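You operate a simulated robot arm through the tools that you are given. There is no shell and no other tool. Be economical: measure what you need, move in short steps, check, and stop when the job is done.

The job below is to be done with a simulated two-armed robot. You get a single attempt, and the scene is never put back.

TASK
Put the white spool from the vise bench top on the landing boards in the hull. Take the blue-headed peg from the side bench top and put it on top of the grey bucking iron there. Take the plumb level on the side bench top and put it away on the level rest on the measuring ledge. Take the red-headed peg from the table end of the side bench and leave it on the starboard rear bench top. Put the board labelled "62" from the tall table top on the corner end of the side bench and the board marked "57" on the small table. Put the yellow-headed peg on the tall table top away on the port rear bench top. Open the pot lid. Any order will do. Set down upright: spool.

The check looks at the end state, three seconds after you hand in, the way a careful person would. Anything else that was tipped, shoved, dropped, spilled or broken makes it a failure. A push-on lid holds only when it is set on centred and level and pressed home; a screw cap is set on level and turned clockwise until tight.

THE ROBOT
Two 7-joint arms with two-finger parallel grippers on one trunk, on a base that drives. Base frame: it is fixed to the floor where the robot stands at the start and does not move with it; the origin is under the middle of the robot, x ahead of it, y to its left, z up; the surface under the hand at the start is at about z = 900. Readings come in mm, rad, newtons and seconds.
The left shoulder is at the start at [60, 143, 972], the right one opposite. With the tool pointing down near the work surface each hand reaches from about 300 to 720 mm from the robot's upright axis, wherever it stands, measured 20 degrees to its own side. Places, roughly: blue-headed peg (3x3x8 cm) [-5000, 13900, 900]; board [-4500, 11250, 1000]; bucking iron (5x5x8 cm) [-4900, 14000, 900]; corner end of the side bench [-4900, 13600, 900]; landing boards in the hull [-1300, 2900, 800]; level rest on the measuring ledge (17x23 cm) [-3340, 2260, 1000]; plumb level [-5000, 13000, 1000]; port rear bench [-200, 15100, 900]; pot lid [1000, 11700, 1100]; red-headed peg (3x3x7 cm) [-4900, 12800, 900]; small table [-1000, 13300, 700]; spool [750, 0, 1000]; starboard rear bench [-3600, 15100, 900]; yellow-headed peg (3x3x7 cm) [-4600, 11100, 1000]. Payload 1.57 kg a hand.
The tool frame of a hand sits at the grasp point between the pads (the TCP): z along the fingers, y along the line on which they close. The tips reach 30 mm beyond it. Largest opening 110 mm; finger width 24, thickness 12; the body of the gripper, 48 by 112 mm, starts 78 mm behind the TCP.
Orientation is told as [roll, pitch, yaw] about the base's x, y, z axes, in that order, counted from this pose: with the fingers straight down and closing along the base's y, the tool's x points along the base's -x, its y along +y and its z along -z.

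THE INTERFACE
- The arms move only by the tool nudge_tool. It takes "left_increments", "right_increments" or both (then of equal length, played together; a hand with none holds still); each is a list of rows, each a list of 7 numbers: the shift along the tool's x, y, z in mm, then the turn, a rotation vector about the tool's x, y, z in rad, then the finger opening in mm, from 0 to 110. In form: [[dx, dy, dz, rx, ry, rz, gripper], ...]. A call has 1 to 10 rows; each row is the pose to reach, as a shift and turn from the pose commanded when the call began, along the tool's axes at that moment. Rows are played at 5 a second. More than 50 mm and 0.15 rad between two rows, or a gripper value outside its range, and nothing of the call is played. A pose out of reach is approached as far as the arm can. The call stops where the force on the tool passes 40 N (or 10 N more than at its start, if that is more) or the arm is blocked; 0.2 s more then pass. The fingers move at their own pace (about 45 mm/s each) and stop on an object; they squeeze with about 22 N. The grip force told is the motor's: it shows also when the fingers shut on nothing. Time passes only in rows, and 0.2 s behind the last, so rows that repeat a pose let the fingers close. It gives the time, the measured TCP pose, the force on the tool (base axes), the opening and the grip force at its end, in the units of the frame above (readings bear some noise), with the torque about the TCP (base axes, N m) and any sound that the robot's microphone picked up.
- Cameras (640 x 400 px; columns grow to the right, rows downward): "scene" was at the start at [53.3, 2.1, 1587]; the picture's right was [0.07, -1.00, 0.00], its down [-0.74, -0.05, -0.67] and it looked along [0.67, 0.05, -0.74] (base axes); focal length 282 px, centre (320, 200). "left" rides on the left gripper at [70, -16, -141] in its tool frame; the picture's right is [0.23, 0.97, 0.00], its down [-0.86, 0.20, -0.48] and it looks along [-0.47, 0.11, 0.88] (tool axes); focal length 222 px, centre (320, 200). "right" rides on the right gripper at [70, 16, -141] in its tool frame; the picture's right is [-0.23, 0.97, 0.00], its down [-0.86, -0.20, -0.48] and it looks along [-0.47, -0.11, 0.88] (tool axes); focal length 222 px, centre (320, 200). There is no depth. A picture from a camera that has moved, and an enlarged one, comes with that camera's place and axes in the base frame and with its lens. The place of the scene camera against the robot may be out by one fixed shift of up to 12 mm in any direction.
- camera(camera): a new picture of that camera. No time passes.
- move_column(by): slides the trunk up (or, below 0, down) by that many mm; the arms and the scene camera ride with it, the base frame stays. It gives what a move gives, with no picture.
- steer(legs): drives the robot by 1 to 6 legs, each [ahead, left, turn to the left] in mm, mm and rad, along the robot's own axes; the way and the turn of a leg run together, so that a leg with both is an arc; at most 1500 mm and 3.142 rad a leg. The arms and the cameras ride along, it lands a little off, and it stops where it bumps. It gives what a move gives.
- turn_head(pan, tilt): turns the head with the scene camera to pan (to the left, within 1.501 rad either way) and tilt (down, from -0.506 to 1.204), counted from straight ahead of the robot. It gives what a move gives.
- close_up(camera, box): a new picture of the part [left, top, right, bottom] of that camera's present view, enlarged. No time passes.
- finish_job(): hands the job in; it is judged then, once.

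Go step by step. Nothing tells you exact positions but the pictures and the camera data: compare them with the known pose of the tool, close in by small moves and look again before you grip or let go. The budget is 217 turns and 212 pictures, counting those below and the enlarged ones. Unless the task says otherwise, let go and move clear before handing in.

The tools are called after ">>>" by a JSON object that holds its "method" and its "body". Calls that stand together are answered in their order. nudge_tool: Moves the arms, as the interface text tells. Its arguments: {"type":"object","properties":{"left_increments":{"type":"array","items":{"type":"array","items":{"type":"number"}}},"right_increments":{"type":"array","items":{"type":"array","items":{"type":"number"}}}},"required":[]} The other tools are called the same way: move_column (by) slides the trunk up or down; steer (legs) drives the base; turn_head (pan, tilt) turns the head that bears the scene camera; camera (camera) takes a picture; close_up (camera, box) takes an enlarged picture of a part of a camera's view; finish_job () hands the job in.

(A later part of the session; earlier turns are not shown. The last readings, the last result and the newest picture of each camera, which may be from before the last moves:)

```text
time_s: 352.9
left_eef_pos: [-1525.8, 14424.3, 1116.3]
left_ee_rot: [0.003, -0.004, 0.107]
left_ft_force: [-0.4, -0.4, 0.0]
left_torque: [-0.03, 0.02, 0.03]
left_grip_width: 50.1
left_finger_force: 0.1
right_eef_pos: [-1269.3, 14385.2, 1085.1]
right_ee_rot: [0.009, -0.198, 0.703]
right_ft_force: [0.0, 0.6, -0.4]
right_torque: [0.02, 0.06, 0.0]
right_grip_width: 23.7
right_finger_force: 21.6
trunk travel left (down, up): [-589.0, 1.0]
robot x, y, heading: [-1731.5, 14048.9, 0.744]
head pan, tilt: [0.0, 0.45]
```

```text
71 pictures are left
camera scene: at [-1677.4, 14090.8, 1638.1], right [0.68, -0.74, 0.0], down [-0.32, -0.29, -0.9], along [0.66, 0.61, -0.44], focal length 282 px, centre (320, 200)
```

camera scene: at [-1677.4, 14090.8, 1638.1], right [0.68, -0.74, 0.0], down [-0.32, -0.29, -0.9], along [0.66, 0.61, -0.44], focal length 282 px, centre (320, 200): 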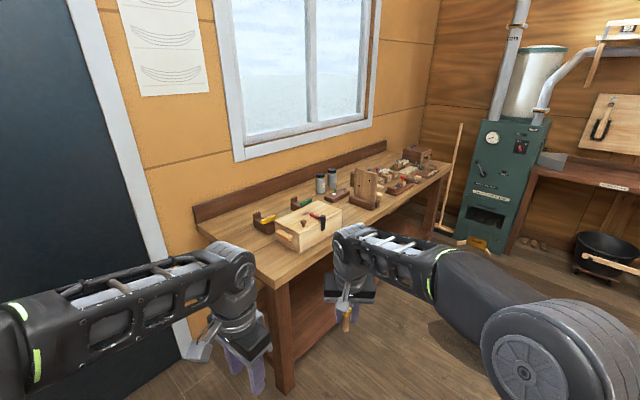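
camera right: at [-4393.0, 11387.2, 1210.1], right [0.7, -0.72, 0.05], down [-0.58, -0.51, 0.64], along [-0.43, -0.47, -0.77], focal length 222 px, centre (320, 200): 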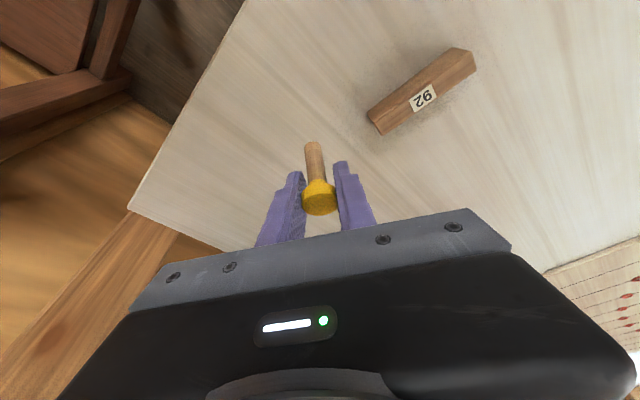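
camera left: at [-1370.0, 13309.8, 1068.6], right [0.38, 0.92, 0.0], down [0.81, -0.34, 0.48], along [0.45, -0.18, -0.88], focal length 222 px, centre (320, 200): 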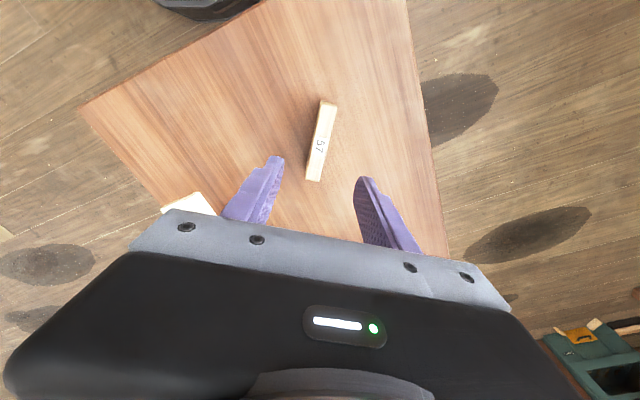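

>>> {"method": "close_up", "body": {"camera": "scene", "box": [190, 140, 460, 300]}}

```text
2.37 times, centred on (325, 220) of scene
camera zoom: at [-1677.4, 14090.8, 1638.1], right [0.68, -0.74, 0.0], down [-0.32, -0.29, -0.9], along [0.66, 0.61, -0.44], focal length 670 px, centre (308, 153)
```

zoom: 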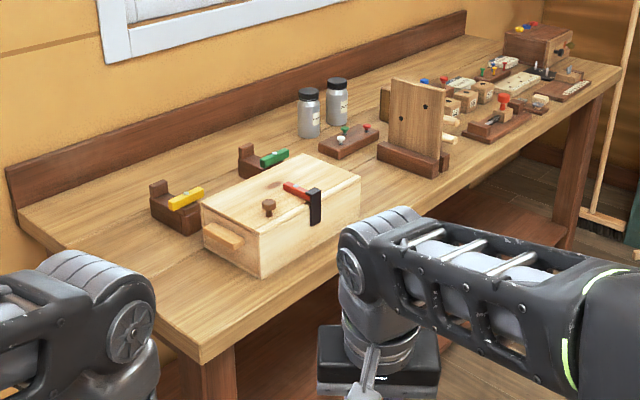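

A free spot is at the bench's left end near (-1090, 14930). I turn to face the bench and approach.

>>> {"method": "steer", "body": {"legs": [[0, 0, 0.827], [0, -480, 0], [180, 0, 0]]}}

>>> {"method": "nudge_tool", "body": {"right_increments": [[0, 0, 0, 0, -0.13, 0, 10], [0, 0, 0, 0, -0.25, 0, 10], [0, 0, 0, 0, -0.25, 0, 10]]}}

>>> {"method": "camera", "body": {"camera": "right"}}

>>> {"method": "camera", "body": {"camera": "scene"}}

```text
time_s: 358.9
left_eef_pos: [-1419.7, 14634.4, 1116.4]
left_ee_rot: [0.0, -0.002, 0.953]
left_ft_force: [-0.2, -0.2, 0.4]
left_torque: [-0.02, 0.0, 0.01]
left_grip_width: 50.0
left_finger_force: 0.0
right_eef_pos: [-1219.9, 14802.8, 1083.6]
right_ee_rot: [0.009, -0.199, 1.546]
right_ft_force: [-0.4, 0.7, -0.2]
right_torque: [-0.02, 0.0, 0.01]
right_grip_width: 23.7
right_finger_force: 22.0
trunk travel left (down, up): [-589.0, 1.0]
robot x, y, heading: [-1275.9, 14237.5, 1.59]
head pan, tilt: [0.0, 0.45]
```

```text
time_s: 359.7
left_eef_pos: [-1420.4, 14635.0, 1117.2]
left_ee_rot: [0.0, -0.003, 0.953]
left_ft_force: [0.8, 0.0, -0.3]
left_torque: [-0.01, -0.03, -0.01]
left_grip_width: 50.0
left_finger_force: 0.0
right_eef_pos: [-1219.6, 14801.8, 1084.6]
right_ee_rot: [0.01, -0.45, 1.546]
right_ft_force: [-0.6, -0.1, 0.1]
right_torque: [0.03, 0.01, 0.01]
right_grip_width: 23.9
right_finger_force: 21.7
trunk travel left (down, up): [-589.0, 1.0]
robot x, y, heading: [-1274.8, 14236.3, 1.585]
head pan, tilt: [0.0, 0.45]
```

```text
69 pictures are left
camera right: at [-1238.5, 14678.6, 1181.6], right [-0.97, 0.23, 0.11], down [0.22, 0.56, 0.8], along [0.12, 0.8, -0.59], focal length 222 px, centre (320, 200)
```

right: 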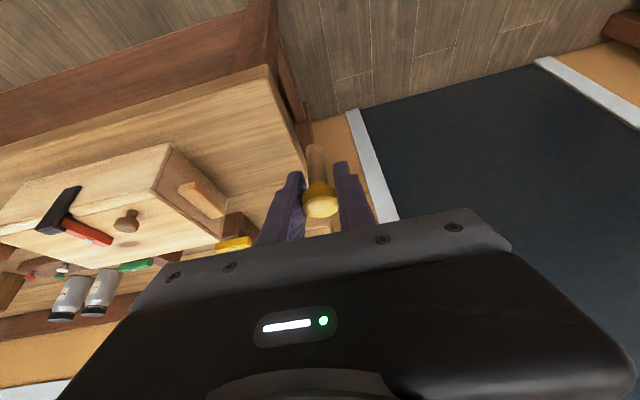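

```text
68 pictures are left
camera scene: at [-1271.5, 14297.3, 1638.1], right [1.0, 0.02, 0.0], down [0.01, -0.44, -0.9], along [-0.01, 0.9, -0.44], focal length 282 px, centre (320, 200)
```

scene: 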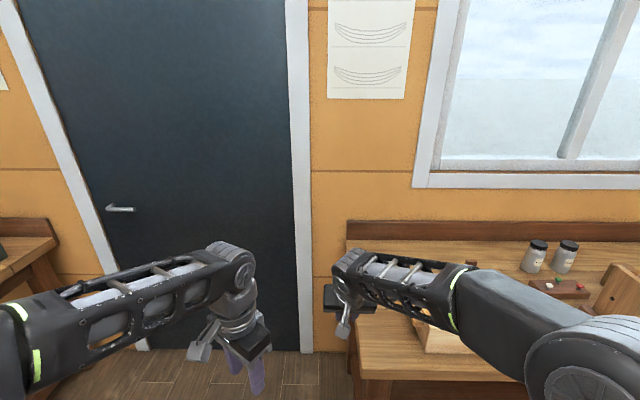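

>>> {"method": "nudge_tool", "body": {"right_increments": [[-32, -36, 15, 0, 0, 0, 10], [-64, -72, 31, 0, 0, 0, 10], [-95, -107.4, 46, 0, 0, 0, 10], [-77, -107.4, 84, 0, 0, 0, 10], [-59, -107.4, 121, 0, 0, 0, 10], [-41, -107.4, 158, 0, 0, 0, 10], [-32, -107.4, 176.5, 0, 0, 0, 10]]}}

>>> {"method": "camera", "body": {"camera": "right"}}

```text
refused: row 1 steps farther than a row can; nothing moved
```

```text
67 pictures are left
camera right: at [-1238.5, 14678.6, 1181.6], right [-0.97, 0.23, 0.11], down [0.22, 0.56, 0.8], along [0.12, 0.8, -0.59], focal length 222 px, centre (320, 200)
```

right: 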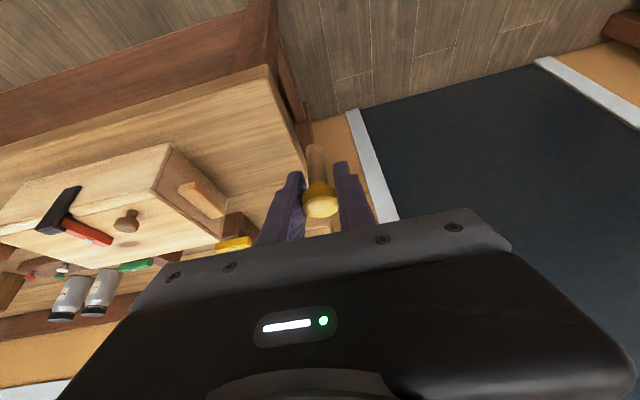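

>>> {"method": "nudge_tool", "body": {"right_increments": [[-24, -27, 11, 0, 0, 0, 10], [-48, -54, 23, 0, 0, 0, 10], [-72, -81, 35, 0, 0, 0, 10], [-95, -107.4, 46, 0, 0, 0, 10], [-77, -107.4, 84, 0, 0, 0, 10], [-59, -107.4, 121, 0, 0, 0, 10], [-41, -107.4, 158, 0, 0, 0, 10], [-32, -107.4, 176.5, 0, 0, 0, 10]]}}

>>> {"method": "camera", "body": {"camera": "right"}}

```text
time_s: 361.5
left_eef_pos: [-1418.5, 14635.1, 1116.5]
left_ee_rot: [0.001, -0.001, 0.952]
left_ft_force: [-1.2, -0.2, -0.5]
left_torque: [-0.04, -0.01, -0.02]
left_grip_width: 49.9
left_finger_force: 0.0
right_eef_pos: [-1110.1, 14904.8, 939.4]
right_ee_rot: [0.012, -0.45, 1.542]
right_ft_force: [0.0, 0.9, -0.2]
right_torque: [0.02, 0.02, 0.01]
right_grip_width: 23.7
right_finger_force: 22.3
trunk travel left (down, up): [-589.0, 1.0]
robot x, y, heading: [-1277.3, 14236.7, 1.583]
head pan, tilt: [0.0, 0.45]
```

```text
66 pictures are left
camera right: at [-1129.8, 14782.0, 1037.0], right [-0.97, 0.23, 0.11], down [0.22, 0.56, 0.8], along [0.12, 0.8, -0.59], focal length 222 px, centre (320, 200)
```

right: 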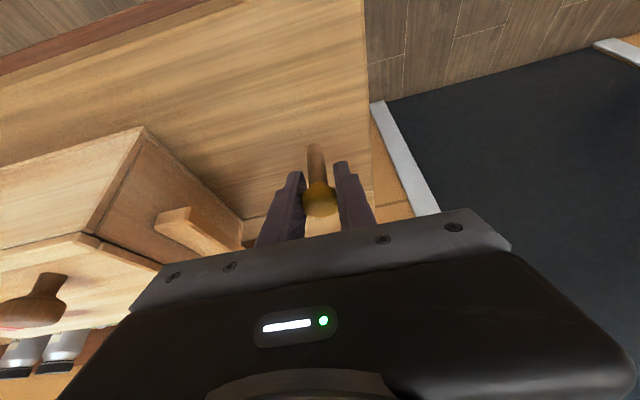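

>>> {"method": "nudge_tool", "body": {"right_increments": [[5, 0, 10, 0, 0, 0, 10], [9, 0, 18.5, 0, 0, 0, 10], [10.4, 0, 21.6, 0, 0, 0, 10], [11.3, 0, 23.4, 0, 0, 0, 10], [11.3, 0, 23.4, 0, 0, 0, 10]]}}

```text
time_s: 362.7
left_eef_pos: [-1420.0, 14635.2, 1117.5]
left_ee_rot: [0.002, -0.005, 0.953]
left_ft_force: [0.4, 1.3, -0.5]
left_torque: [-0.03, 0.01, 0.0]
left_grip_width: 50.0
left_finger_force: 0.0
right_eef_pos: [-1111.7, 14904.3, 915.2]
right_ee_rot: [0.01, -0.449, 1.544]
right_ft_force: [0.3, -0.1, 0.4]
right_torque: [0.0, 0.04, 0.0]
right_grip_width: 23.9
right_finger_force: 21.4
trunk travel left (down, up): [-589.0, 1.0]
robot x, y, heading: [-1273.9, 14239.1, 1.583]
head pan, tilt: [0.0, 0.45]
```

>>> {"method": "nudge_tool", "body": {"right_increments": [[0.9, 0, 1.8, 0, 0, 0, 10], [1.7, 0, 3.6, 0, 0, 0, 10], [2.2, 0, 4.5, 0, 0, 0, 10], [2.2, 0, 4.5, 0, 0, 0, 10]]}}

>>> {"method": "close_up", "body": {"camera": "right", "box": [230, 90, 410, 230]}}

```text
time_s: 363.7
left_eef_pos: [-1419.9, 14635.3, 1117.3]
left_ee_rot: [0.001, -0.004, 0.952]
left_ft_force: [-0.1, 0.8, 0.4]
left_torque: [0.01, 0.0, 0.03]
left_grip_width: 50.1
left_finger_force: 0.2
right_eef_pos: [-1111.7, 14904.2, 908.0]
right_ee_rot: [0.01, -0.448, 1.545]
right_ft_force: [-0.1, 0.3, -0.4]
right_torque: [-0.02, 0.0, 0.01]
right_grip_width: 23.8
right_finger_force: 22.1
trunk travel left (down, up): [-589.0, 1.0]
robot x, y, heading: [-1275.4, 14238.6, 1.588]
head pan, tilt: [0.0, 0.45]
```

```text
2.86 times, centred on (320, 160) of right
camera zoom: at [-1131.1, 14781.1, 1005.4], right [-0.97, 0.23, 0.11], down [0.22, 0.56, 0.8], along [0.12, 0.8, -0.59], focal length 635 px, centre (320, 314)
```

zoom: 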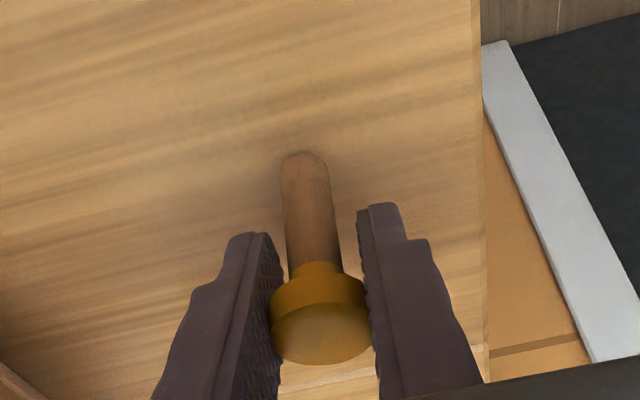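

>>> {"method": "nudge_tool", "body": {"right_increments": [[0.7, 0, 1.4, 0, 0, 0, 10], [1.3, 0, 2.7, 0, 0, 0, 10], [1.3, 0, 2.7, 0, 0, 0, 10]]}}

```text
time_s: 364.5
left_eef_pos: [-1420.2, 14634.4, 1117.6]
left_ee_rot: [0.002, -0.004, 0.953]
left_ft_force: [-0.3, 0.2, 0.3]
left_torque: [-0.02, 0.01, 0.0]
left_grip_width: 50.1
left_finger_force: 0.1
right_eef_pos: [-1111.5, 14905.6, 906.1]
right_ee_rot: [0.012, -0.45, 1.545]
right_ft_force: [-0.4, -1.5, 3.4]
right_torque: [-0.04, 0.07, 0.0]
right_grip_width: 23.5
right_finger_force: 22.1
trunk travel left (down, up): [-589.0, 1.0]
robot x, y, heading: [-1275.4, 14237.4, 1.588]
head pan, tilt: [0.0, 0.45]
```

Contact (about 4 N). I release and rise.

>>> {"method": "nudge_tool", "body": {"right_increments": [[0, 0, 0, 0, 0, 0, 28], [0, 0, 0, 0, 0, 0, 38], [0, 0, 0, 0, 0, 0, 50], [-12, 0, -26, 0, 0, 0, 50], [-30, 0, -62, 0, 0, 0, 50], [-48, 0, -100, 0, 0, 0, 50], [-65, 0, -135, 0, 0, 0, 50], [-40, 0, -165, 0, 0.05, 0, 50]]}}

>>> {"method": "camera", "body": {"camera": "right"}}

```text
time_s: 366.3
left_eef_pos: [-1420.1, 14633.7, 1117.0]
left_ee_rot: [0.004, -0.004, 0.951]
left_ft_force: [0.3, 0.3, -0.1]
left_torque: [0.03, 0.02, -0.01]
left_grip_width: 50.1
left_finger_force: 0.0
right_eef_pos: [-1111.3, 14866.2, 1070.3]
right_ee_rot: [0.008, -0.401, 1.546]
right_ft_force: [-0.2, -0.7, 0.1]
right_torque: [0.02, 0.0, 0.01]
right_grip_width: 50.1
right_finger_force: 0.1
trunk travel left (down, up): [-589.0, 1.0]
robot x, y, heading: [-1278.9, 14238.7, 1.586]
head pan, tilt: [0.0, 0.45]
```

```text
64 pictures are left
camera right: at [-1130.4, 14749.2, 1172.8], right [-0.97, 0.23, 0.1], down [0.22, 0.6, 0.77], along [0.12, 0.77, -0.63], focal length 222 px, centre (320, 200)
```

right: 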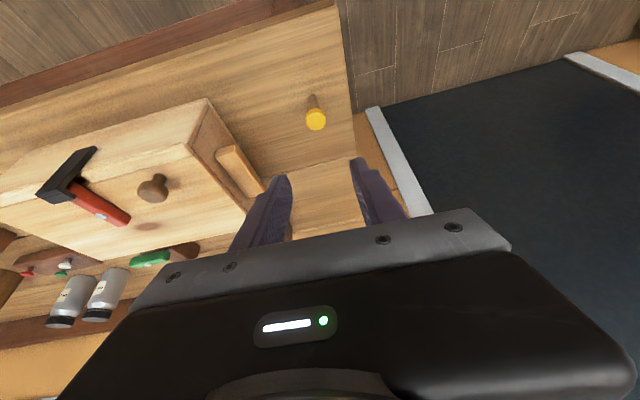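

All three pegs and both boards are placed. Last item: the plumb level; I drive back to the side bench.

>>> {"method": "steer", "body": {"legs": [[-200, 0, 0], [0, 0, 1.556], [1500, 0, 0], [1050, 0, 0], [0, 900, 0]]}}

>>> {"method": "turn_head", "body": {"pan": 0, "tilt": 0.5}}

>>> {"method": "camera", "body": {"camera": "scene"}}

```text
time_s: 388.3
left_eef_pos: [-4069.9, 12680.0, 1117.2]
left_ee_rot: [-0.001, -0.002, 2.653]
left_ft_force: [-0.9, 0.4, -1.3]
left_torque: [-0.01, 0.01, 0.0]
left_grip_width: 50.3
left_finger_force: 0.1
right_eef_pos: [-4341.9, 12954.3, 1069.0]
right_ee_rot: [0.009, -0.399, -3.037]
right_ft_force: [0.1, 0.5, -0.2]
right_torque: [0.0, -0.02, 0.03]
right_grip_width: 49.9
right_finger_force: 0.0
trunk travel left (down, up): [-589.0, 1.0]
robot x, y, heading: [-3697.3, 12875.7, -2.996]
head pan, tilt: [0.0, 0.45]
```

```text
time_s: 388.9
left_eef_pos: [-4071.0, 12679.8, 1117.1]
left_ee_rot: [0.001, -0.004, 2.652]
left_ft_force: [-0.1, 0.2, -0.1]
left_torque: [-0.01, 0.03, 0.0]
left_grip_width: 50.2
left_finger_force: 0.1
right_eef_pos: [-4343.0, 12954.9, 1069.0]
right_ee_rot: [0.011, -0.399, -3.038]
right_ft_force: [-0.2, -0.6, 1.3]
right_torque: [-0.01, -0.03, -0.03]
right_grip_width: 50.2
right_finger_force: 0.1
trunk travel left (down, up): [-589.0, 1.0]
robot x, y, heading: [-3693.7, 12874.2, -2.999]
head pan, tilt: [0.0, 0.499]
```

```text
63 pictures are left
camera scene: at [-3753.3, 12863.2, 1633.6], right [-0.15, 0.99, 0.0], down [0.47, 0.07, -0.88], along [-0.87, -0.13, -0.48], focal length 282 px, centre (320, 200)
```

scene: 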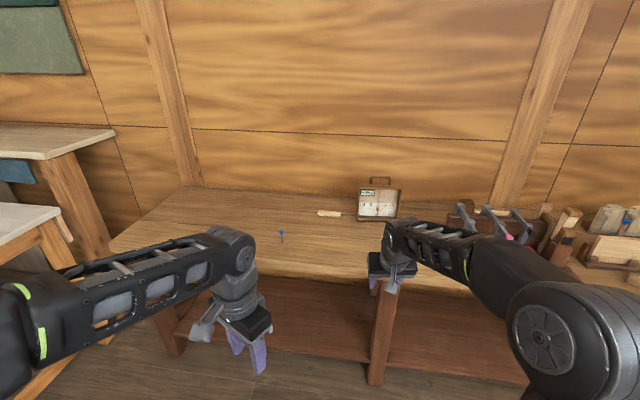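

>>> {"method": "close_up", "body": {"camera": "scene", "box": [335, 165, 425, 235]}}

```text
5.71 times, centred on (380, 200) of scene
camera zoom: at [-3753.3, 12863.2, 1633.6], right [-0.15, 0.99, 0.0], down [0.47, 0.07, -0.88], along [-0.87, -0.13, -0.48], focal length 1614 px, centre (-23, 200)
```

zoom: 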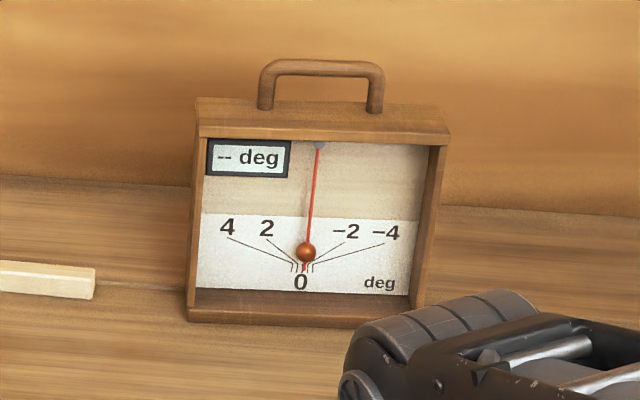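

The level has a U-handle on top, about (-5004, 12966, 1090). I'll grip its bar with the fingers closing front-to-back; I pre-pose the right arm here in free space first.

>>> {"method": "steer", "body": {"legs": [[0, 0, 0.95]]}}

>>> {"method": "nudge_tool", "body": {"right_increments": [[24, 0, -29, 0, 0.1, 0, 50], [48, 0, -58, 0, 0.2, 0, 50], [72, 0, -88, 0, 0.3, 0, 50], [95.8, 0, -117.5, 0, 0.4, 0, 50]]}}

>>> {"method": "nudge_tool", "body": {"right_increments": [[0, -45, 0, 0, 0, -0.075, 50], [0, -90, 0, 0, 0, -0.15, 50], [0, -135, 0, 0, 0, -0.225, 50], [0, -180, 0, 0, 0, -0.3, 50], [0, -225, 0, 0, 0, -0.375, 50], [0, -270, 0, 0, 0, -0.45, 50], [0, -315, 0, 0, 0, -0.525, 50], [0, -358, 0, 0, 0, -0.602, 50]]}}

>>> {"method": "nudge_tool", "body": {"right_increments": [[0, 0, 0, 0, -0.12, 0, 50], [0, 0, 0, 0, -0.24, 0, 50], [0, 0, 0, 0, -0.36, 0, 50], [0, 0, 0, 0, -0.48, 0, 50], [0, 0, 0, 0, -0.6, 0, 50], [0, 0, 0, 0, -0.7, 0, 50]]}}

>>> {"method": "camera", "body": {"camera": "scene"}}

```text
time_s: 391.7
left_eef_pos: [-3765.7, 12458.3, 1116.5]
left_ee_rot: [0.002, -0.003, -2.704]
left_ft_force: [-0.4, 0.1, 0.2]
left_torque: [0.0, 0.02, -0.02]
left_grip_width: 50.2
left_finger_force: 0.0
right_eef_pos: [-4148.9, 12407.0, 1069.7]
right_ee_rot: [0.009, -0.4, -2.109]
right_ft_force: [0.7, -0.5, -0.7]
right_torque: [0.0, -0.06, 0.0]
right_grip_width: 50.1
right_finger_force: 0.1
trunk travel left (down, up): [-589.0, 1.0]
robot x, y, heading: [-3696.3, 12875.8, -2.069]
head pan, tilt: [0.0, 0.499]
```

```text
time_s: 392.7
left_eef_pos: [-3765.0, 12459.3, 1117.6]
left_ee_rot: [0.001, -0.005, -2.703]
left_ft_force: [1.0, -0.7, 0.0]
left_torque: [0.0, 0.01, -0.01]
left_grip_width: 49.9
left_finger_force: 0.0
right_eef_pos: [-4080.2, 12520.6, 1142.1]
right_ee_rot: [0.009, 0.002, -2.107]
right_ft_force: [0.5, 0.5, -0.1]
right_torque: [-0.02, 0.01, 0.01]
right_grip_width: 50.1
right_finger_force: 0.0
trunk travel left (down, up): [-589.0, 1.0]
robot x, y, heading: [-3693.4, 12876.4, -2.07]
head pan, tilt: [0.0, 0.499]
```

```text
time_s: 394.5
left_eef_pos: [-3764.6, 12460.1, 1117.8]
left_ee_rot: [0.004, -0.005, -2.705]
left_ft_force: [-0.4, -0.2, -0.4]
left_torque: [-0.07, 0.03, -0.02]
left_grip_width: 50.2
left_finger_force: 0.2
right_eef_pos: [-4357.2, 12703.6, 1151.7]
right_ee_rot: [-0.02, -0.022, -1.553]
right_ft_force: [-0.6, 0.7, 0.2]
right_torque: [-0.05, -0.01, 0.0]
right_grip_width: 49.8
right_finger_force: 0.0
right hand out of reach, approached as far as the arm can: row 8
trunk travel left (down, up): [-589.0, 1.0]
robot x, y, heading: [-3698.4, 12875.5, -2.069]
head pan, tilt: [0.0, 0.499]
```

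```text
time_s: 395.9
left_eef_pos: [-3764.8, 12457.9, 1117.3]
left_ee_rot: [0.001, -0.003, -2.704]
left_ft_force: [0.6, -0.5, 0.6]
left_torque: [0.0, 0.02, 0.01]
left_grip_width: 49.8
left_finger_force: 0.0
right_eef_pos: [-4356.2, 12700.7, 1152.5]
right_ee_rot: [-0.028, -0.72, -1.541]
right_ft_force: [-0.1, 0.7, 0.1]
right_torque: [-0.01, 0.0, 0.0]
right_grip_width: 50.0
right_finger_force: 0.1
trunk travel left (down, up): [-589.0, 1.0]
robot x, y, heading: [-3696.0, 12876.1, -2.067]
head pan, tilt: [0.0, 0.499]
```

```text
61 pictures are left
camera scene: at [-3722.2, 12818.5, 1633.6], right [-0.88, 0.48, 0.0], down [0.23, 0.42, -0.88], along [-0.42, -0.77, -0.48], focal length 282 px, centre (320, 200)
```

scene: 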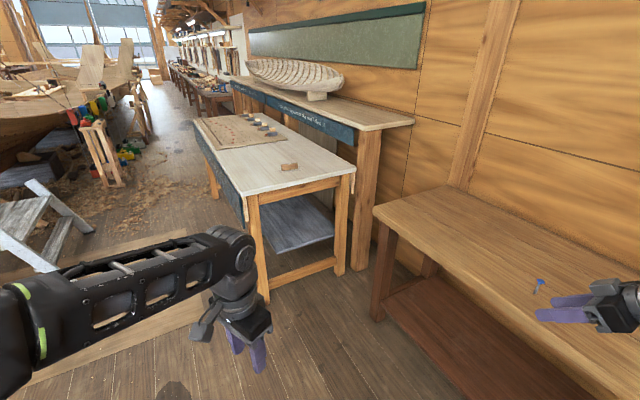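

>>> {"method": "steer", "body": {"legs": [[50, -600, 0]]}}

>>> {"method": "turn_head", "body": {"pan": -0.8, "tilt": 0.6}}

>>> {"method": "camera", "body": {"camera": "scene"}}

>>> {"method": "camera", "body": {"camera": "right"}}

```text
time_s: 399.3
left_eef_pos: [-4317.0, 12702.1, 1117.4]
left_ee_rot: [0.006, -0.004, -2.692]
left_ft_force: [-0.5, 0.0, 0.0]
left_torque: [0.01, -0.01, -0.01]
left_grip_width: 50.2
left_finger_force: 0.1
right_eef_pos: [-4910.4, 12936.4, 1152.6]
right_ee_rot: [-0.026, -0.718, -1.532]
right_ft_force: [0.5, 0.6, -0.2]
right_torque: [-0.02, 0.0, 0.01]
right_grip_width: 50.0
right_finger_force: 0.2
trunk travel left (down, up): [-589.0, 1.0]
robot x, y, heading: [-4251.3, 13120.9, -2.057]
head pan, tilt: [0.0, 0.499]
```

```text
time_s: 400.4
left_eef_pos: [-4317.5, 12702.4, 1116.7]
left_ee_rot: [0.003, -0.004, -2.692]
left_ft_force: [-0.5, -0.5, -0.3]
left_torque: [0.0, 0.03, -0.02]
left_grip_width: 50.3
left_finger_force: 0.0
right_eef_pos: [-4910.3, 12938.6, 1152.3]
right_ee_rot: [-0.025, -0.721, -1.531]
right_ft_force: [-0.4, 0.0, 1.2]
right_torque: [-0.02, -0.03, -0.02]
right_grip_width: 50.3
right_finger_force: 0.1
trunk travel left (down, up): [-589.0, 1.0]
robot x, y, heading: [-4253.2, 13117.8, -2.055]
head pan, tilt: [-0.799, 0.6]
```

```text
60 pictures are left
camera scene: at [-4320.0, 13117.5, 1624.6], right [-0.28, 0.96, 0.0], down [0.54, 0.16, -0.83], along [-0.79, -0.23, -0.56], focal length 282 px, centre (320, 200)
```

scene: 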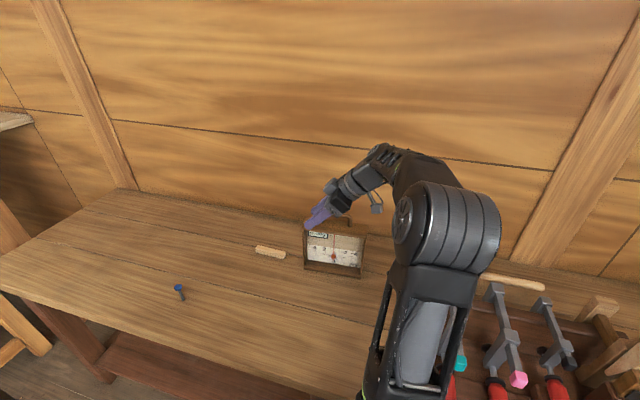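

```text
59 pictures are left
camera right: at [-4897.0, 13085.3, 1212.3], right [0.98, -0.15, 0.13], down [-0.17, -0.33, 0.93], along [-0.09, -0.93, -0.35], focal length 222 px, centre (320, 200)
```

right: 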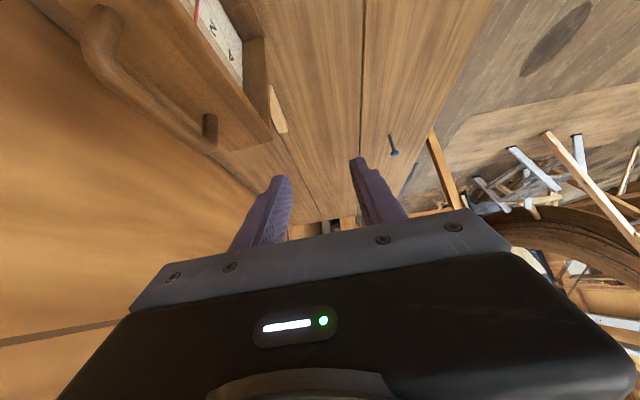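

>>> {"method": "close_up", "body": {"camera": "scene", "box": [290, 190, 390, 290]}}

```text
4.00 times, centred on (340, 240) of scene
camera zoom: at [-4320.0, 13117.5, 1624.6], right [-0.28, 0.96, 0.0], down [0.54, 0.16, -0.83], along [-0.79, -0.23, -0.56], focal length 1130 px, centre (240, 40)
```

zoom: 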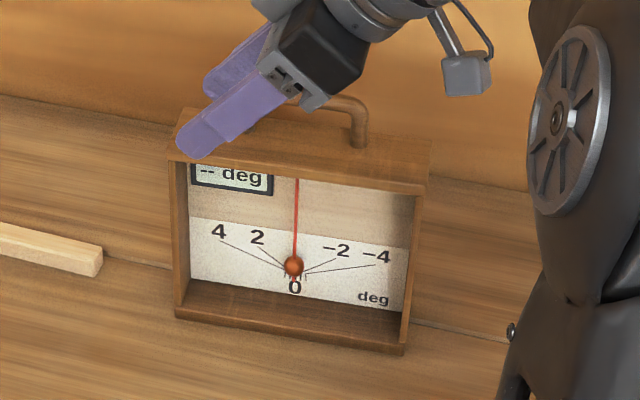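

>>> {"method": "steer", "body": {"legs": [[21, -40, 0]]}}

```text
time_s: 401.4
left_eef_pos: [-4363.7, 12702.9, 1116.9]
left_ee_rot: [0.004, -0.001, -2.692]
left_ft_force: [-0.1, -0.3, 0.2]
left_torque: [-0.02, -0.06, 0.01]
left_grip_width: 50.1
left_finger_force: 0.2
right_eef_pos: [-4956.9, 12938.2, 1152.0]
right_ee_rot: [-0.019, -0.719, -1.533]
right_ft_force: [-0.7, 1.6, -0.8]
right_torque: [-0.04, -0.06, 0.04]
right_grip_width: 50.1
right_finger_force: 0.1
trunk travel left (down, up): [-589.0, 1.0]
robot x, y, heading: [-4300.9, 13116.9, -2.059]
head pan, tilt: [-0.799, 0.6]
```

>>> {"method": "nudge_tool", "body": {"right_increments": [[10, -22, -9, 0, 0, -0.03, 50], [20, -43, -17.6, 0, 0, -0.06, 50]]}}

>>> {"method": "camera", "body": {"camera": "right"}}

>>> {"method": "close_up", "body": {"camera": "scene", "box": [290, 190, 410, 290]}}

```text
time_s: 401.9
left_eef_pos: [-4362.9, 12703.0, 1117.0]
left_ee_rot: [0.002, -0.004, -2.692]
left_ft_force: [-0.1, -0.7, -0.5]
left_torque: [0.0, 0.01, 0.0]
left_grip_width: 50.2
left_finger_force: 0.0
right_eef_pos: [-5000.3, 12964.1, 1151.0]
right_ee_rot: [-0.077, -0.716, -1.45]
right_ft_force: [0.0, -0.2, 0.3]
right_torque: [-0.02, -0.01, -0.01]
right_grip_width: 50.0
right_finger_force: 0.0
trunk travel left (down, up): [-589.0, 1.0]
robot x, y, heading: [-4298.6, 13120.3, -2.062]
head pan, tilt: [-0.799, 0.6]
```

```text
57 pictures are left
camera right: at [-4992.2, 13112.1, 1210.9], right [0.99, -0.1, 0.09], down [-0.12, -0.34, 0.93], along [-0.06, -0.94, -0.35], focal length 222 px, centre (320, 200)
```

right: 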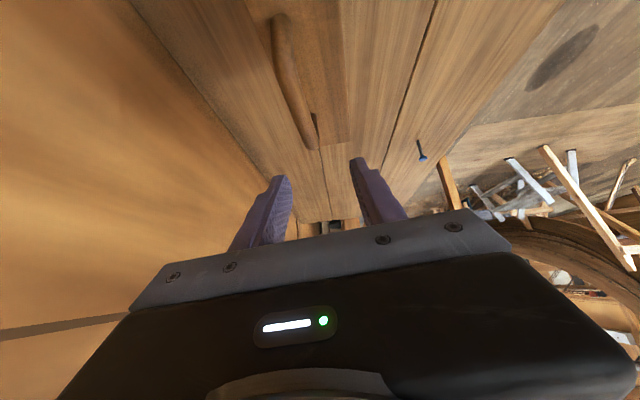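

```text
4.00 times, centred on (350, 240) of scene
camera zoom: at [-4365.8, 13118.2, 1624.5], right [-0.28, 0.96, 0.0], down [0.54, 0.16, -0.82], along [-0.79, -0.23, -0.57], focal length 1130 px, centre (200, 40)
```

zoom: 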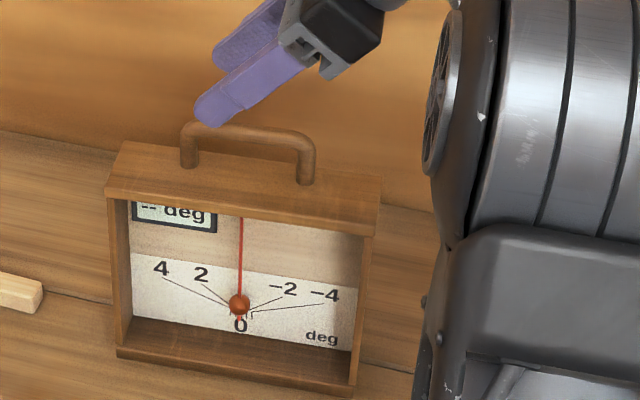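

>>> {"method": "nudge_tool", "body": {"right_increments": [[17, -2.6, 13, 0, 0, 0, 50], [33, -2.6, 26, 0, 0, 0, 50], [49.5, -2.6, 39.4, 0, 0, 0, 50]]}}

>>> {"method": "camera", "body": {"camera": "right"}}

>>> {"method": "close_up", "body": {"camera": "scene", "box": [290, 190, 410, 290]}}

```text
time_s: 402.8
left_eef_pos: [-4362.6, 12702.6, 1116.8]
left_ee_rot: [0.002, -0.002, -2.691]
left_ft_force: [-0.2, 0.2, -0.8]
left_torque: [0.0, -0.02, 0.0]
left_grip_width: 50.2
left_finger_force: 0.1
right_eef_pos: [-5005.5, 12976.0, 1089.2]
right_ee_rot: [-0.078, -0.716, -1.45]
right_ft_force: [0.0, 0.6, -0.5]
right_torque: [-0.01, -0.04, 0.01]
right_grip_width: 50.1
right_finger_force: 0.2
trunk travel left (down, up): [-589.0, 1.0]
robot x, y, heading: [-4297.6, 13117.9, -2.06]
head pan, tilt: [-0.799, 0.6]
```

```text
55 pictures are left
camera right: at [-4996.6, 13124.1, 1148.0], right [0.99, -0.1, 0.09], down [-0.12, -0.34, 0.93], along [-0.06, -0.94, -0.35], focal length 222 px, centre (320, 200)
```

right: 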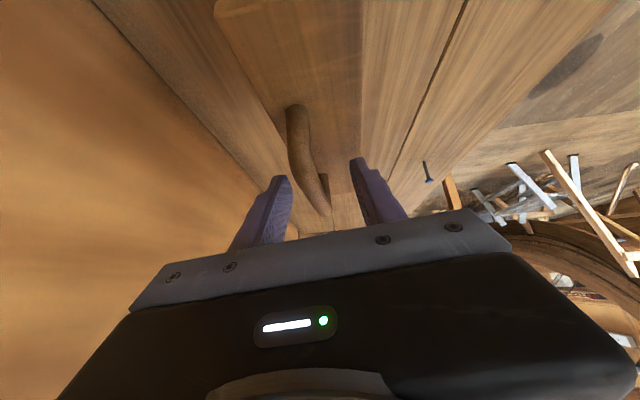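

```text
4.00 times, centred on (350, 240) of scene
camera zoom: at [-4366.2, 13118.1, 1624.5], right [-0.28, 0.96, 0.0], down [0.54, 0.16, -0.82], along [-0.79, -0.23, -0.57], focal length 1130 px, centre (200, 40)
```

zoom: 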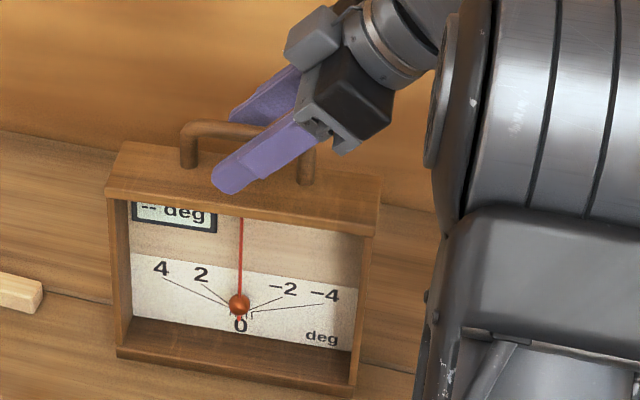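

The fingers straddle the handle bar. I close on it.

>>> {"method": "nudge_tool", "body": {"right_increments": [[0, 0, 0, 0, 0, 0, 35], [0, 0, 0, 0, 0, 0, 20], [0, 0, 0, 0, 0, 0, 5], [0, 0, 0, 0, 0, 0, 5]]}}

>>> {"method": "close_up", "body": {"camera": "scene", "box": [290, 190, 410, 290]}}

```text
time_s: 403.8
left_eef_pos: [-4362.9, 12701.4, 1117.9]
left_ee_rot: [0.003, -0.003, -2.691]
left_ft_force: [-1.0, 0.4, 0.0]
left_torque: [0.0, 0.0, -0.01]
left_grip_width: 49.9
left_finger_force: 0.0
right_eef_pos: [-5004.2, 12977.0, 1088.0]
right_ee_rot: [-0.076, -0.715, -1.451]
right_ft_force: [0.3, 0.2, 1.8]
right_torque: [0.01, 0.0, 0.02]
right_grip_width: 13.7
right_finger_force: 21.9
trunk travel left (down, up): [-589.0, 1.0]
robot x, y, heading: [-4294.3, 13122.8, -2.061]
head pan, tilt: [-0.799, 0.6]
```

```text
4.00 times, centred on (350, 240) of scene
camera zoom: at [-4365.5, 13118.1, 1624.6], right [-0.28, 0.96, 0.0], down [0.54, 0.16, -0.83], along [-0.79, -0.23, -0.56], focal length 1130 px, centre (200, 40)
```

zoom: 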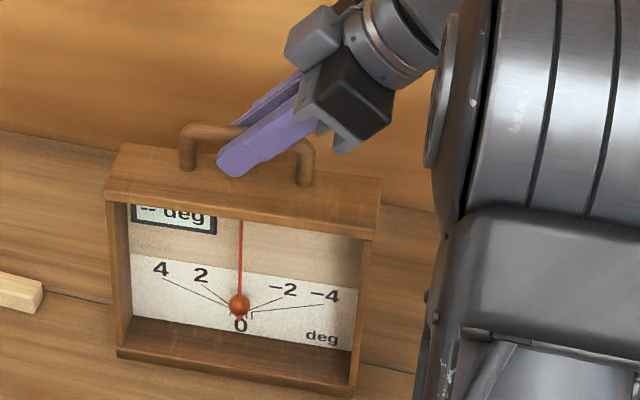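

>>> {"method": "nudge_tool", "body": {"right_increments": [[-6, -0.5, -7.5, 0, 0, 0, 5], [-13, -1, -15, 0, 0, 0, 5], [-19.7, -1.7, -22.6, 0, 0, 0, 5], [-19.7, -1.7, -22.6, 0, 0, 0, 5]]}}

>>> {"method": "close_up", "body": {"camera": "scene", "box": [290, 190, 410, 290]}}

```text
time_s: 404.8
left_eef_pos: [-4363.6, 12702.0, 1116.9]
left_ee_rot: [0.002, -0.003, -2.691]
left_ft_force: [-1.1, -0.3, 0.9]
left_torque: [0.0, 0.0, 0.03]
left_grip_width: 50.2
left_finger_force: 0.0
right_eef_pos: [-5005.8, 12977.5, 1119.6]
right_ee_rot: [-0.075, -0.715, -1.452]
right_ft_force: [-0.7, -0.5, -4.0]
right_torque: [0.05, 0.04, 0.01]
right_grip_width: 13.8
right_finger_force: 21.3
trunk travel left (down, up): [-589.0, 1.0]
robot x, y, heading: [-4295.4, 13117.6, -2.053]
head pan, tilt: [-0.799, 0.6]
```

```text
4.00 times, centred on (350, 240) of scene
camera zoom: at [-4366.0, 13117.9, 1624.5], right [-0.28, 0.96, 0.0], down [0.54, 0.16, -0.82], along [-0.79, -0.23, -0.57], focal length 1130 px, centre (200, 40)
```

zoom: 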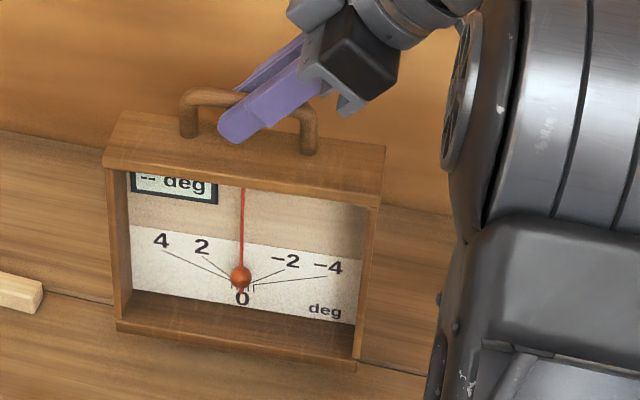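

Level lifted (about 4 N). I draw it straight back off the bench by driving.

>>> {"method": "steer", "body": {"legs": [[-279, 531, 0]]}}

>>> {"method": "nudge_tool", "body": {"right_increments": [[-20, 20, -22, 0, 0, 0, 5], [-30, 55, -45, 0, 0, 0, 5], [-30, 95, -60, 0, 0, 0, 5], [-30, 135, -70, 0, 0, 0, 5], [-30, 175, -80, 0, 0, 0, 5], [-30, 210, -85, 0, 0, 0, 5]]}}

>>> {"method": "turn_head", "body": {"pan": 0.4, "tilt": 0.3}}

>>> {"method": "camera", "body": {"camera": "scene"}}

```text
time_s: 408.1
left_eef_pos: [-3771.9, 12707.3, 1116.6]
left_ee_rot: [0.003, -0.004, -2.69]
left_ft_force: [0.7, 0.1, -0.6]
left_torque: [-0.02, 0.01, 0.0]
left_grip_width: 50.2
left_finger_force: 0.0
right_eef_pos: [-4414.5, 12981.2, 1120.8]
right_ee_rot: [-0.077, -0.715, -1.45]
right_ft_force: [1.1, 0.4, -4.0]
right_torque: [-0.03, 0.03, -0.05]
right_grip_width: 13.6
right_finger_force: 21.6
trunk travel left (down, up): [-589.0, 1.0]
robot x, y, heading: [-3707.9, 13123.4, -2.057]
head pan, tilt: [-0.799, 0.6]
```

```text
time_s: 409.5
left_eef_pos: [-3770.7, 12706.7, 1118.4]
left_ee_rot: [0.002, -0.004, -2.692]
left_ft_force: [0.0, 0.4, 0.3]
left_torque: [0.04, -0.01, 0.03]
left_grip_width: 50.2
left_finger_force: 0.0
right_eef_pos: [-4201.7, 13028.4, 1194.2]
right_ee_rot: [-0.076, -0.714, -1.45]
right_ft_force: [0.3, -0.7, -3.2]
right_torque: [0.03, 0.03, -0.02]
right_grip_width: 13.4
right_finger_force: 21.4
trunk travel left (down, up): [-589.0, 1.0]
robot x, y, heading: [-3705.5, 13119.6, -2.058]
head pan, tilt: [-0.799, 0.6]
```

```text
time_s: 410.9
left_eef_pos: [-3771.9, 12706.0, 1117.2]
left_ee_rot: [0.001, -0.004, -2.691]
left_ft_force: [-0.3, 0.5, -0.8]
left_torque: [0.01, -0.02, 0.01]
left_grip_width: 50.1
left_finger_force: 0.1
right_eef_pos: [-4203.1, 13029.1, 1194.5]
right_ee_rot: [-0.077, -0.717, -1.45]
right_ft_force: [-0.1, -0.8, -3.3]
right_torque: [0.02, 0.0, -0.02]
right_grip_width: 13.6
right_finger_force: 22.4
trunk travel left (down, up): [-589.0, 1.0]
robot x, y, heading: [-3710.3, 13124.6, -2.057]
head pan, tilt: [0.4, 0.3]
```

```text
51 pictures are left
camera scene: at [-3698.5, 13054.2, 1652.0], right [-1.0, 0.09, 0.0], down [0.03, 0.29, -0.96], along [-0.08, -0.95, -0.3], focal length 282 px, centre (320, 200)
```

scene: 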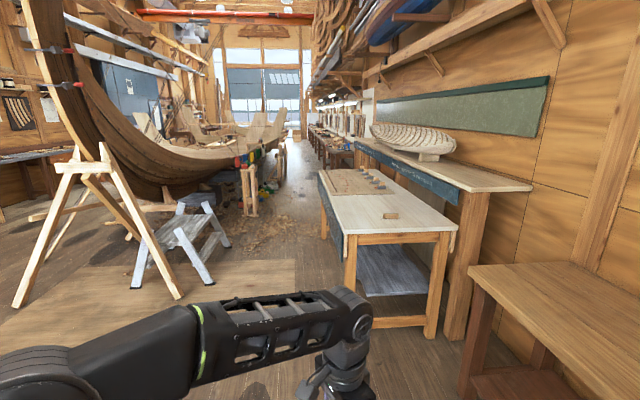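

I bring the level in front of the robot, turn toward the far aisle and drive down it.

>>> {"method": "nudge_tool", "body": {"right_increments": [[-29, 20, 24, 0, 0, 0, 5], [-58, 39, 48, 0, 0, 0, 5], [-87, 59, 72, 0, 0, 0, 5], [-117, 79, 96, 0, 0, 0, 5], [-146, 98, 120, 0, 0, 0, 5], [-175, 118, 144, 0, 0, 0, 5]]}}

>>> {"method": "steer", "body": {"legs": [[0, 0, 0.486], [0, 300, 0], [1500, 0, 0], [1500, 0, 0]]}}

>>> {"method": "turn_head", "body": {"pan": 0, "tilt": 0.3}}

>>> {"method": "camera", "body": {"camera": "scene"}}

```text
time_s: 412.3
left_eef_pos: [-3771.9, 12706.3, 1116.7]
left_ee_rot: [0.002, -0.001, -2.69]
left_ft_force: [0.1, 0.3, -0.4]
left_torque: [0.03, 0.04, 0.0]
left_grip_width: 50.1
left_finger_force: 0.1
right_eef_pos: [-4069.3, 12809.1, 1195.7]
right_ee_rot: [-0.073, -0.713, -1.453]
right_ft_force: [-0.9, -0.4, -4.0]
right_torque: [0.05, 0.06, 0.02]
right_grip_width: 13.8
right_finger_force: 22.3
trunk travel left (down, up): [-589.0, 1.0]
robot x, y, heading: [-3711.0, 13125.4, -2.058]
head pan, tilt: [0.4, 0.3]
```

```text
time_s: 429.9
left_eef_pos: [-3396.2, 9692.1, 1116.9]
left_ee_rot: [0.002, -0.003, -2.256]
left_ft_force: [0.6, -1.0, -0.2]
left_torque: [0.01, 0.03, -0.02]
left_grip_width: 50.0
left_finger_force: 0.0
right_eef_pos: [-3709.4, 9659.0, 1195.7]
right_ee_rot: [-0.076, -0.714, -1.015]
right_ft_force: [0.6, -0.9, -3.1]
right_torque: [0.0, 0.01, 0.01]
right_grip_width: 13.9
right_finger_force: 22.4
trunk travel left (down, up): [-589.0, 1.0]
robot x, y, heading: [-3511.7, 10096.7, -1.624]
head pan, tilt: [0.4, 0.3]
```

```text
time_s: 430.7
left_eef_pos: [-3395.1, 9691.2, 1117.3]
left_ee_rot: [0.003, -0.006, -2.257]
left_ft_force: [0.1, 0.2, -0.4]
left_torque: [0.0, 0.02, 0.01]
left_grip_width: 50.1
left_finger_force: 0.1
right_eef_pos: [-3709.7, 9659.5, 1195.3]
right_ee_rot: [-0.077, -0.716, -1.016]
right_ft_force: [0.3, -0.5, -3.7]
right_torque: [0.04, 0.02, -0.01]
right_grip_width: 13.7
right_finger_force: 22.2
trunk travel left (down, up): [-589.0, 1.0]
robot x, y, heading: [-3513.2, 10094.2, -1.621]
head pan, tilt: [0.0, 0.3]
```

```text
50 pictures are left
camera scene: at [-3512.7, 10029.7, 1652.0], right [-1.0, 0.05, 0.0], down [0.01, 0.3, -0.96], along [-0.05, -0.95, -0.3], focal length 282 px, centre (320, 200)
```

scene: 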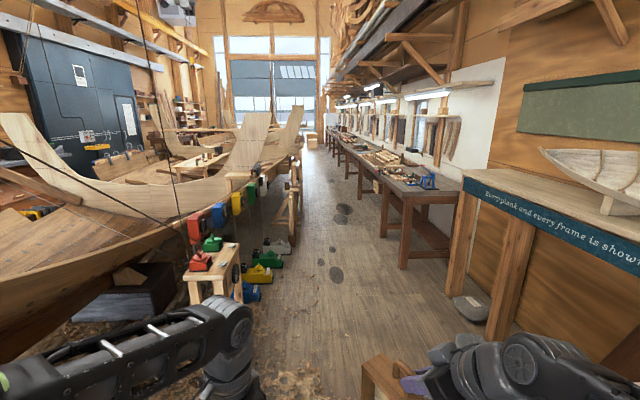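

>>> {"method": "steer", "body": {"legs": [[0, 0, -0.05], [1500, 0, 0], [1500, 0, 0], [1200, 0, 0]]}}

>>> {"method": "camera", "body": {"camera": "scene"}}

```text
time_s: 451.2
left_eef_pos: [-4008.9, 5533.6, 1116.6]
left_ee_rot: [0.001, -0.001, -2.382]
left_ft_force: [0.3, 0.8, 0.2]
left_torque: [0.0, 0.0, 0.02]
left_grip_width: 50.2
left_finger_force: 0.2
right_eef_pos: [-4325.0, 5539.9, 1195.8]
right_ee_rot: [-0.073, -0.713, -1.143]
right_ft_force: [0.2, 0.3, -3.9]
right_torque: [0.03, -0.01, 0.02]
right_grip_width: 13.7
right_finger_force: 22.2
trunk travel left (down, up): [-589.0, 1.0]
robot x, y, heading: [-4075.4, 5953.4, -1.75]
head pan, tilt: [0.0, 0.3]
```

```text
49 pictures are left
camera scene: at [-4082.1, 5884.0, 1652.0], right [-0.98, 0.18, 0.0], down [0.05, 0.29, -0.96], along [-0.17, -0.94, -0.3], focal length 282 px, centre (320, 200)
```

scene: 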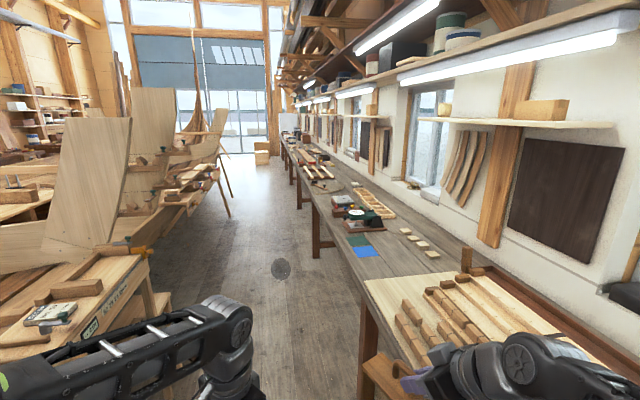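

>>> {"method": "steer", "body": {"legs": [[0, 0, 0.18], [0, 110, 0], [1500, 0, 0], [900, 0, 0]]}}

>>> {"method": "turn_head", "body": {"pan": 0.5, "tilt": 0.4}}

>>> {"method": "camera", "body": {"camera": "scene"}}

```text
time_s: 464.6
left_eef_pos: [-3774.6, 3128.9, 1116.2]
left_ee_rot: [0.002, -0.003, -2.179]
left_ft_force: [0.3, 0.5, 0.3]
left_torque: [0.02, 0.02, -0.05]
left_grip_width: 50.5
left_finger_force: 0.0
right_eef_pos: [-4084.3, 3073.8, 1195.4]
right_ee_rot: [-0.075, -0.714, -0.939]
right_ft_force: [0.0, -0.4, -3.4]
right_torque: [0.02, -0.01, -0.02]
right_grip_width: 13.6
right_finger_force: 21.6
trunk travel left (down, up): [-589.0, 1.0]
robot x, y, heading: [-3921.5, 3523.9, -1.547]
head pan, tilt: [0.0, 0.3]
```

```text
time_s: 465.5
left_eef_pos: [-3772.8, 3130.8, 1116.5]
left_ee_rot: [0.002, -0.003, -2.179]
left_ft_force: [-0.2, -0.3, 0.1]
left_torque: [-0.05, 0.01, 0.01]
left_grip_width: 50.2
left_finger_force: 0.2
right_eef_pos: [-4083.2, 3074.3, 1196.4]
right_ee_rot: [-0.077, -0.715, -0.939]
right_ft_force: [0.5, -0.5, -4.2]
right_torque: [-0.02, 0.0, -0.02]
right_grip_width: 13.7
right_finger_force: 22.4
trunk travel left (down, up): [-589.0, 1.0]
robot x, y, heading: [-3922.8, 3523.0, -1.549]
head pan, tilt: [0.499, 0.4]
```

```text
48 pictures are left
camera scene: at [-3872.9, 3470.9, 1642.8], right [-0.87, -0.5, 0.0], down [-0.19, 0.34, -0.92], along [0.46, -0.8, -0.39], focal length 282 px, centre (320, 200)
```

scene: 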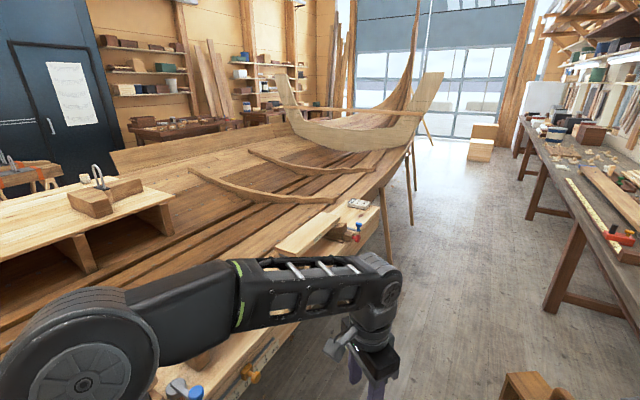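

>>> {"method": "close_up", "body": {"camera": "scene", "box": [250, 180, 410, 290]}}

```text
3.64 times, centred on (330, 235) of scene
camera zoom: at [-3872.9, 3470.9, 1642.8], right [-0.87, -0.5, 0.0], down [-0.19, 0.34, -0.92], along [0.46, -0.8, -0.39], focal length 1027 px, centre (284, 73)
```

zoom: 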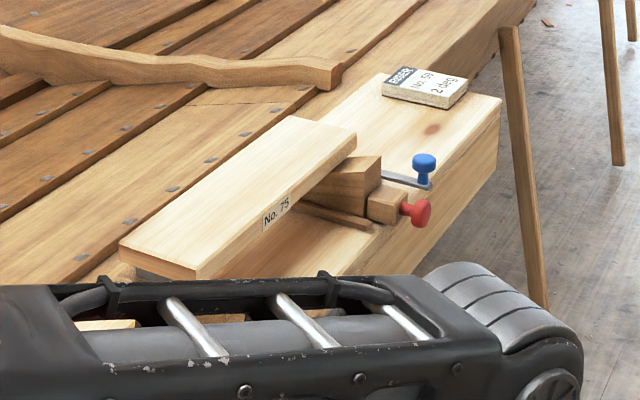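

>>> {"method": "steer", "body": {"legs": [[0, -60, -0.02], [1050, 0, 0]]}}

>>> {"method": "turn_head", "body": {"pan": 1.3, "tilt": 0.75}}

>>> {"method": "camera", "body": {"camera": "scene"}}

```text
time_s: 471.5
left_eef_pos: [-3881.4, 2068.5, 1116.3]
left_ee_rot: [0.003, -0.003, -2.249]
left_ft_force: [0.4, 0.2, 0.0]
left_torque: [-0.01, 0.0, -0.03]
left_grip_width: 50.1
left_finger_force: 0.0
right_eef_pos: [-4193.5, 2033.9, 1195.7]
right_ee_rot: [-0.075, -0.713, -1.008]
right_ft_force: [0.3, -0.5, -3.5]
right_torque: [-0.01, 0.04, 0.03]
right_grip_width: 13.4
right_finger_force: 21.8
trunk travel left (down, up): [-589.0, 1.0]
robot x, y, heading: [-4004.6, 2472.9, -1.614]
head pan, tilt: [0.499, 0.4]
```

```text
time_s: 472.6
left_eef_pos: [-3881.2, 2068.6, 1118.0]
left_ee_rot: [0.002, -0.003, -2.249]
left_ft_force: [-0.1, -0.1, -0.5]
left_torque: [0.02, 0.0, 0.0]
left_grip_width: 50.0
left_finger_force: 0.1
right_eef_pos: [-4193.6, 2033.5, 1194.9]
right_ee_rot: [-0.074, -0.713, -1.01]
right_ft_force: [-0.4, -0.1, -3.5]
right_torque: [-0.03, -0.01, 0.04]
right_grip_width: 14.0
right_finger_force: 21.3
trunk travel left (down, up): [-589.0, 1.0]
robot x, y, heading: [-4000.8, 2473.2, -1.616]
head pan, tilt: [1.3, 0.75]
```

```text
46 pictures are left
camera scene: at [-3917.3, 2473.3, 1611.7], right [-0.31, -0.95, 0.0], down [-0.65, 0.21, -0.73], along [0.7, -0.23, -0.68], focal length 282 px, centre (320, 200)
```

scene: 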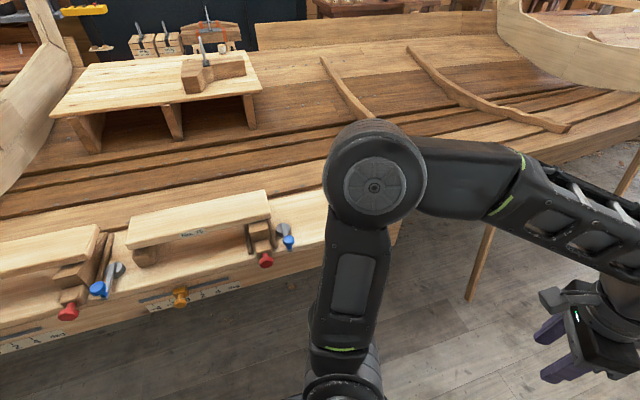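

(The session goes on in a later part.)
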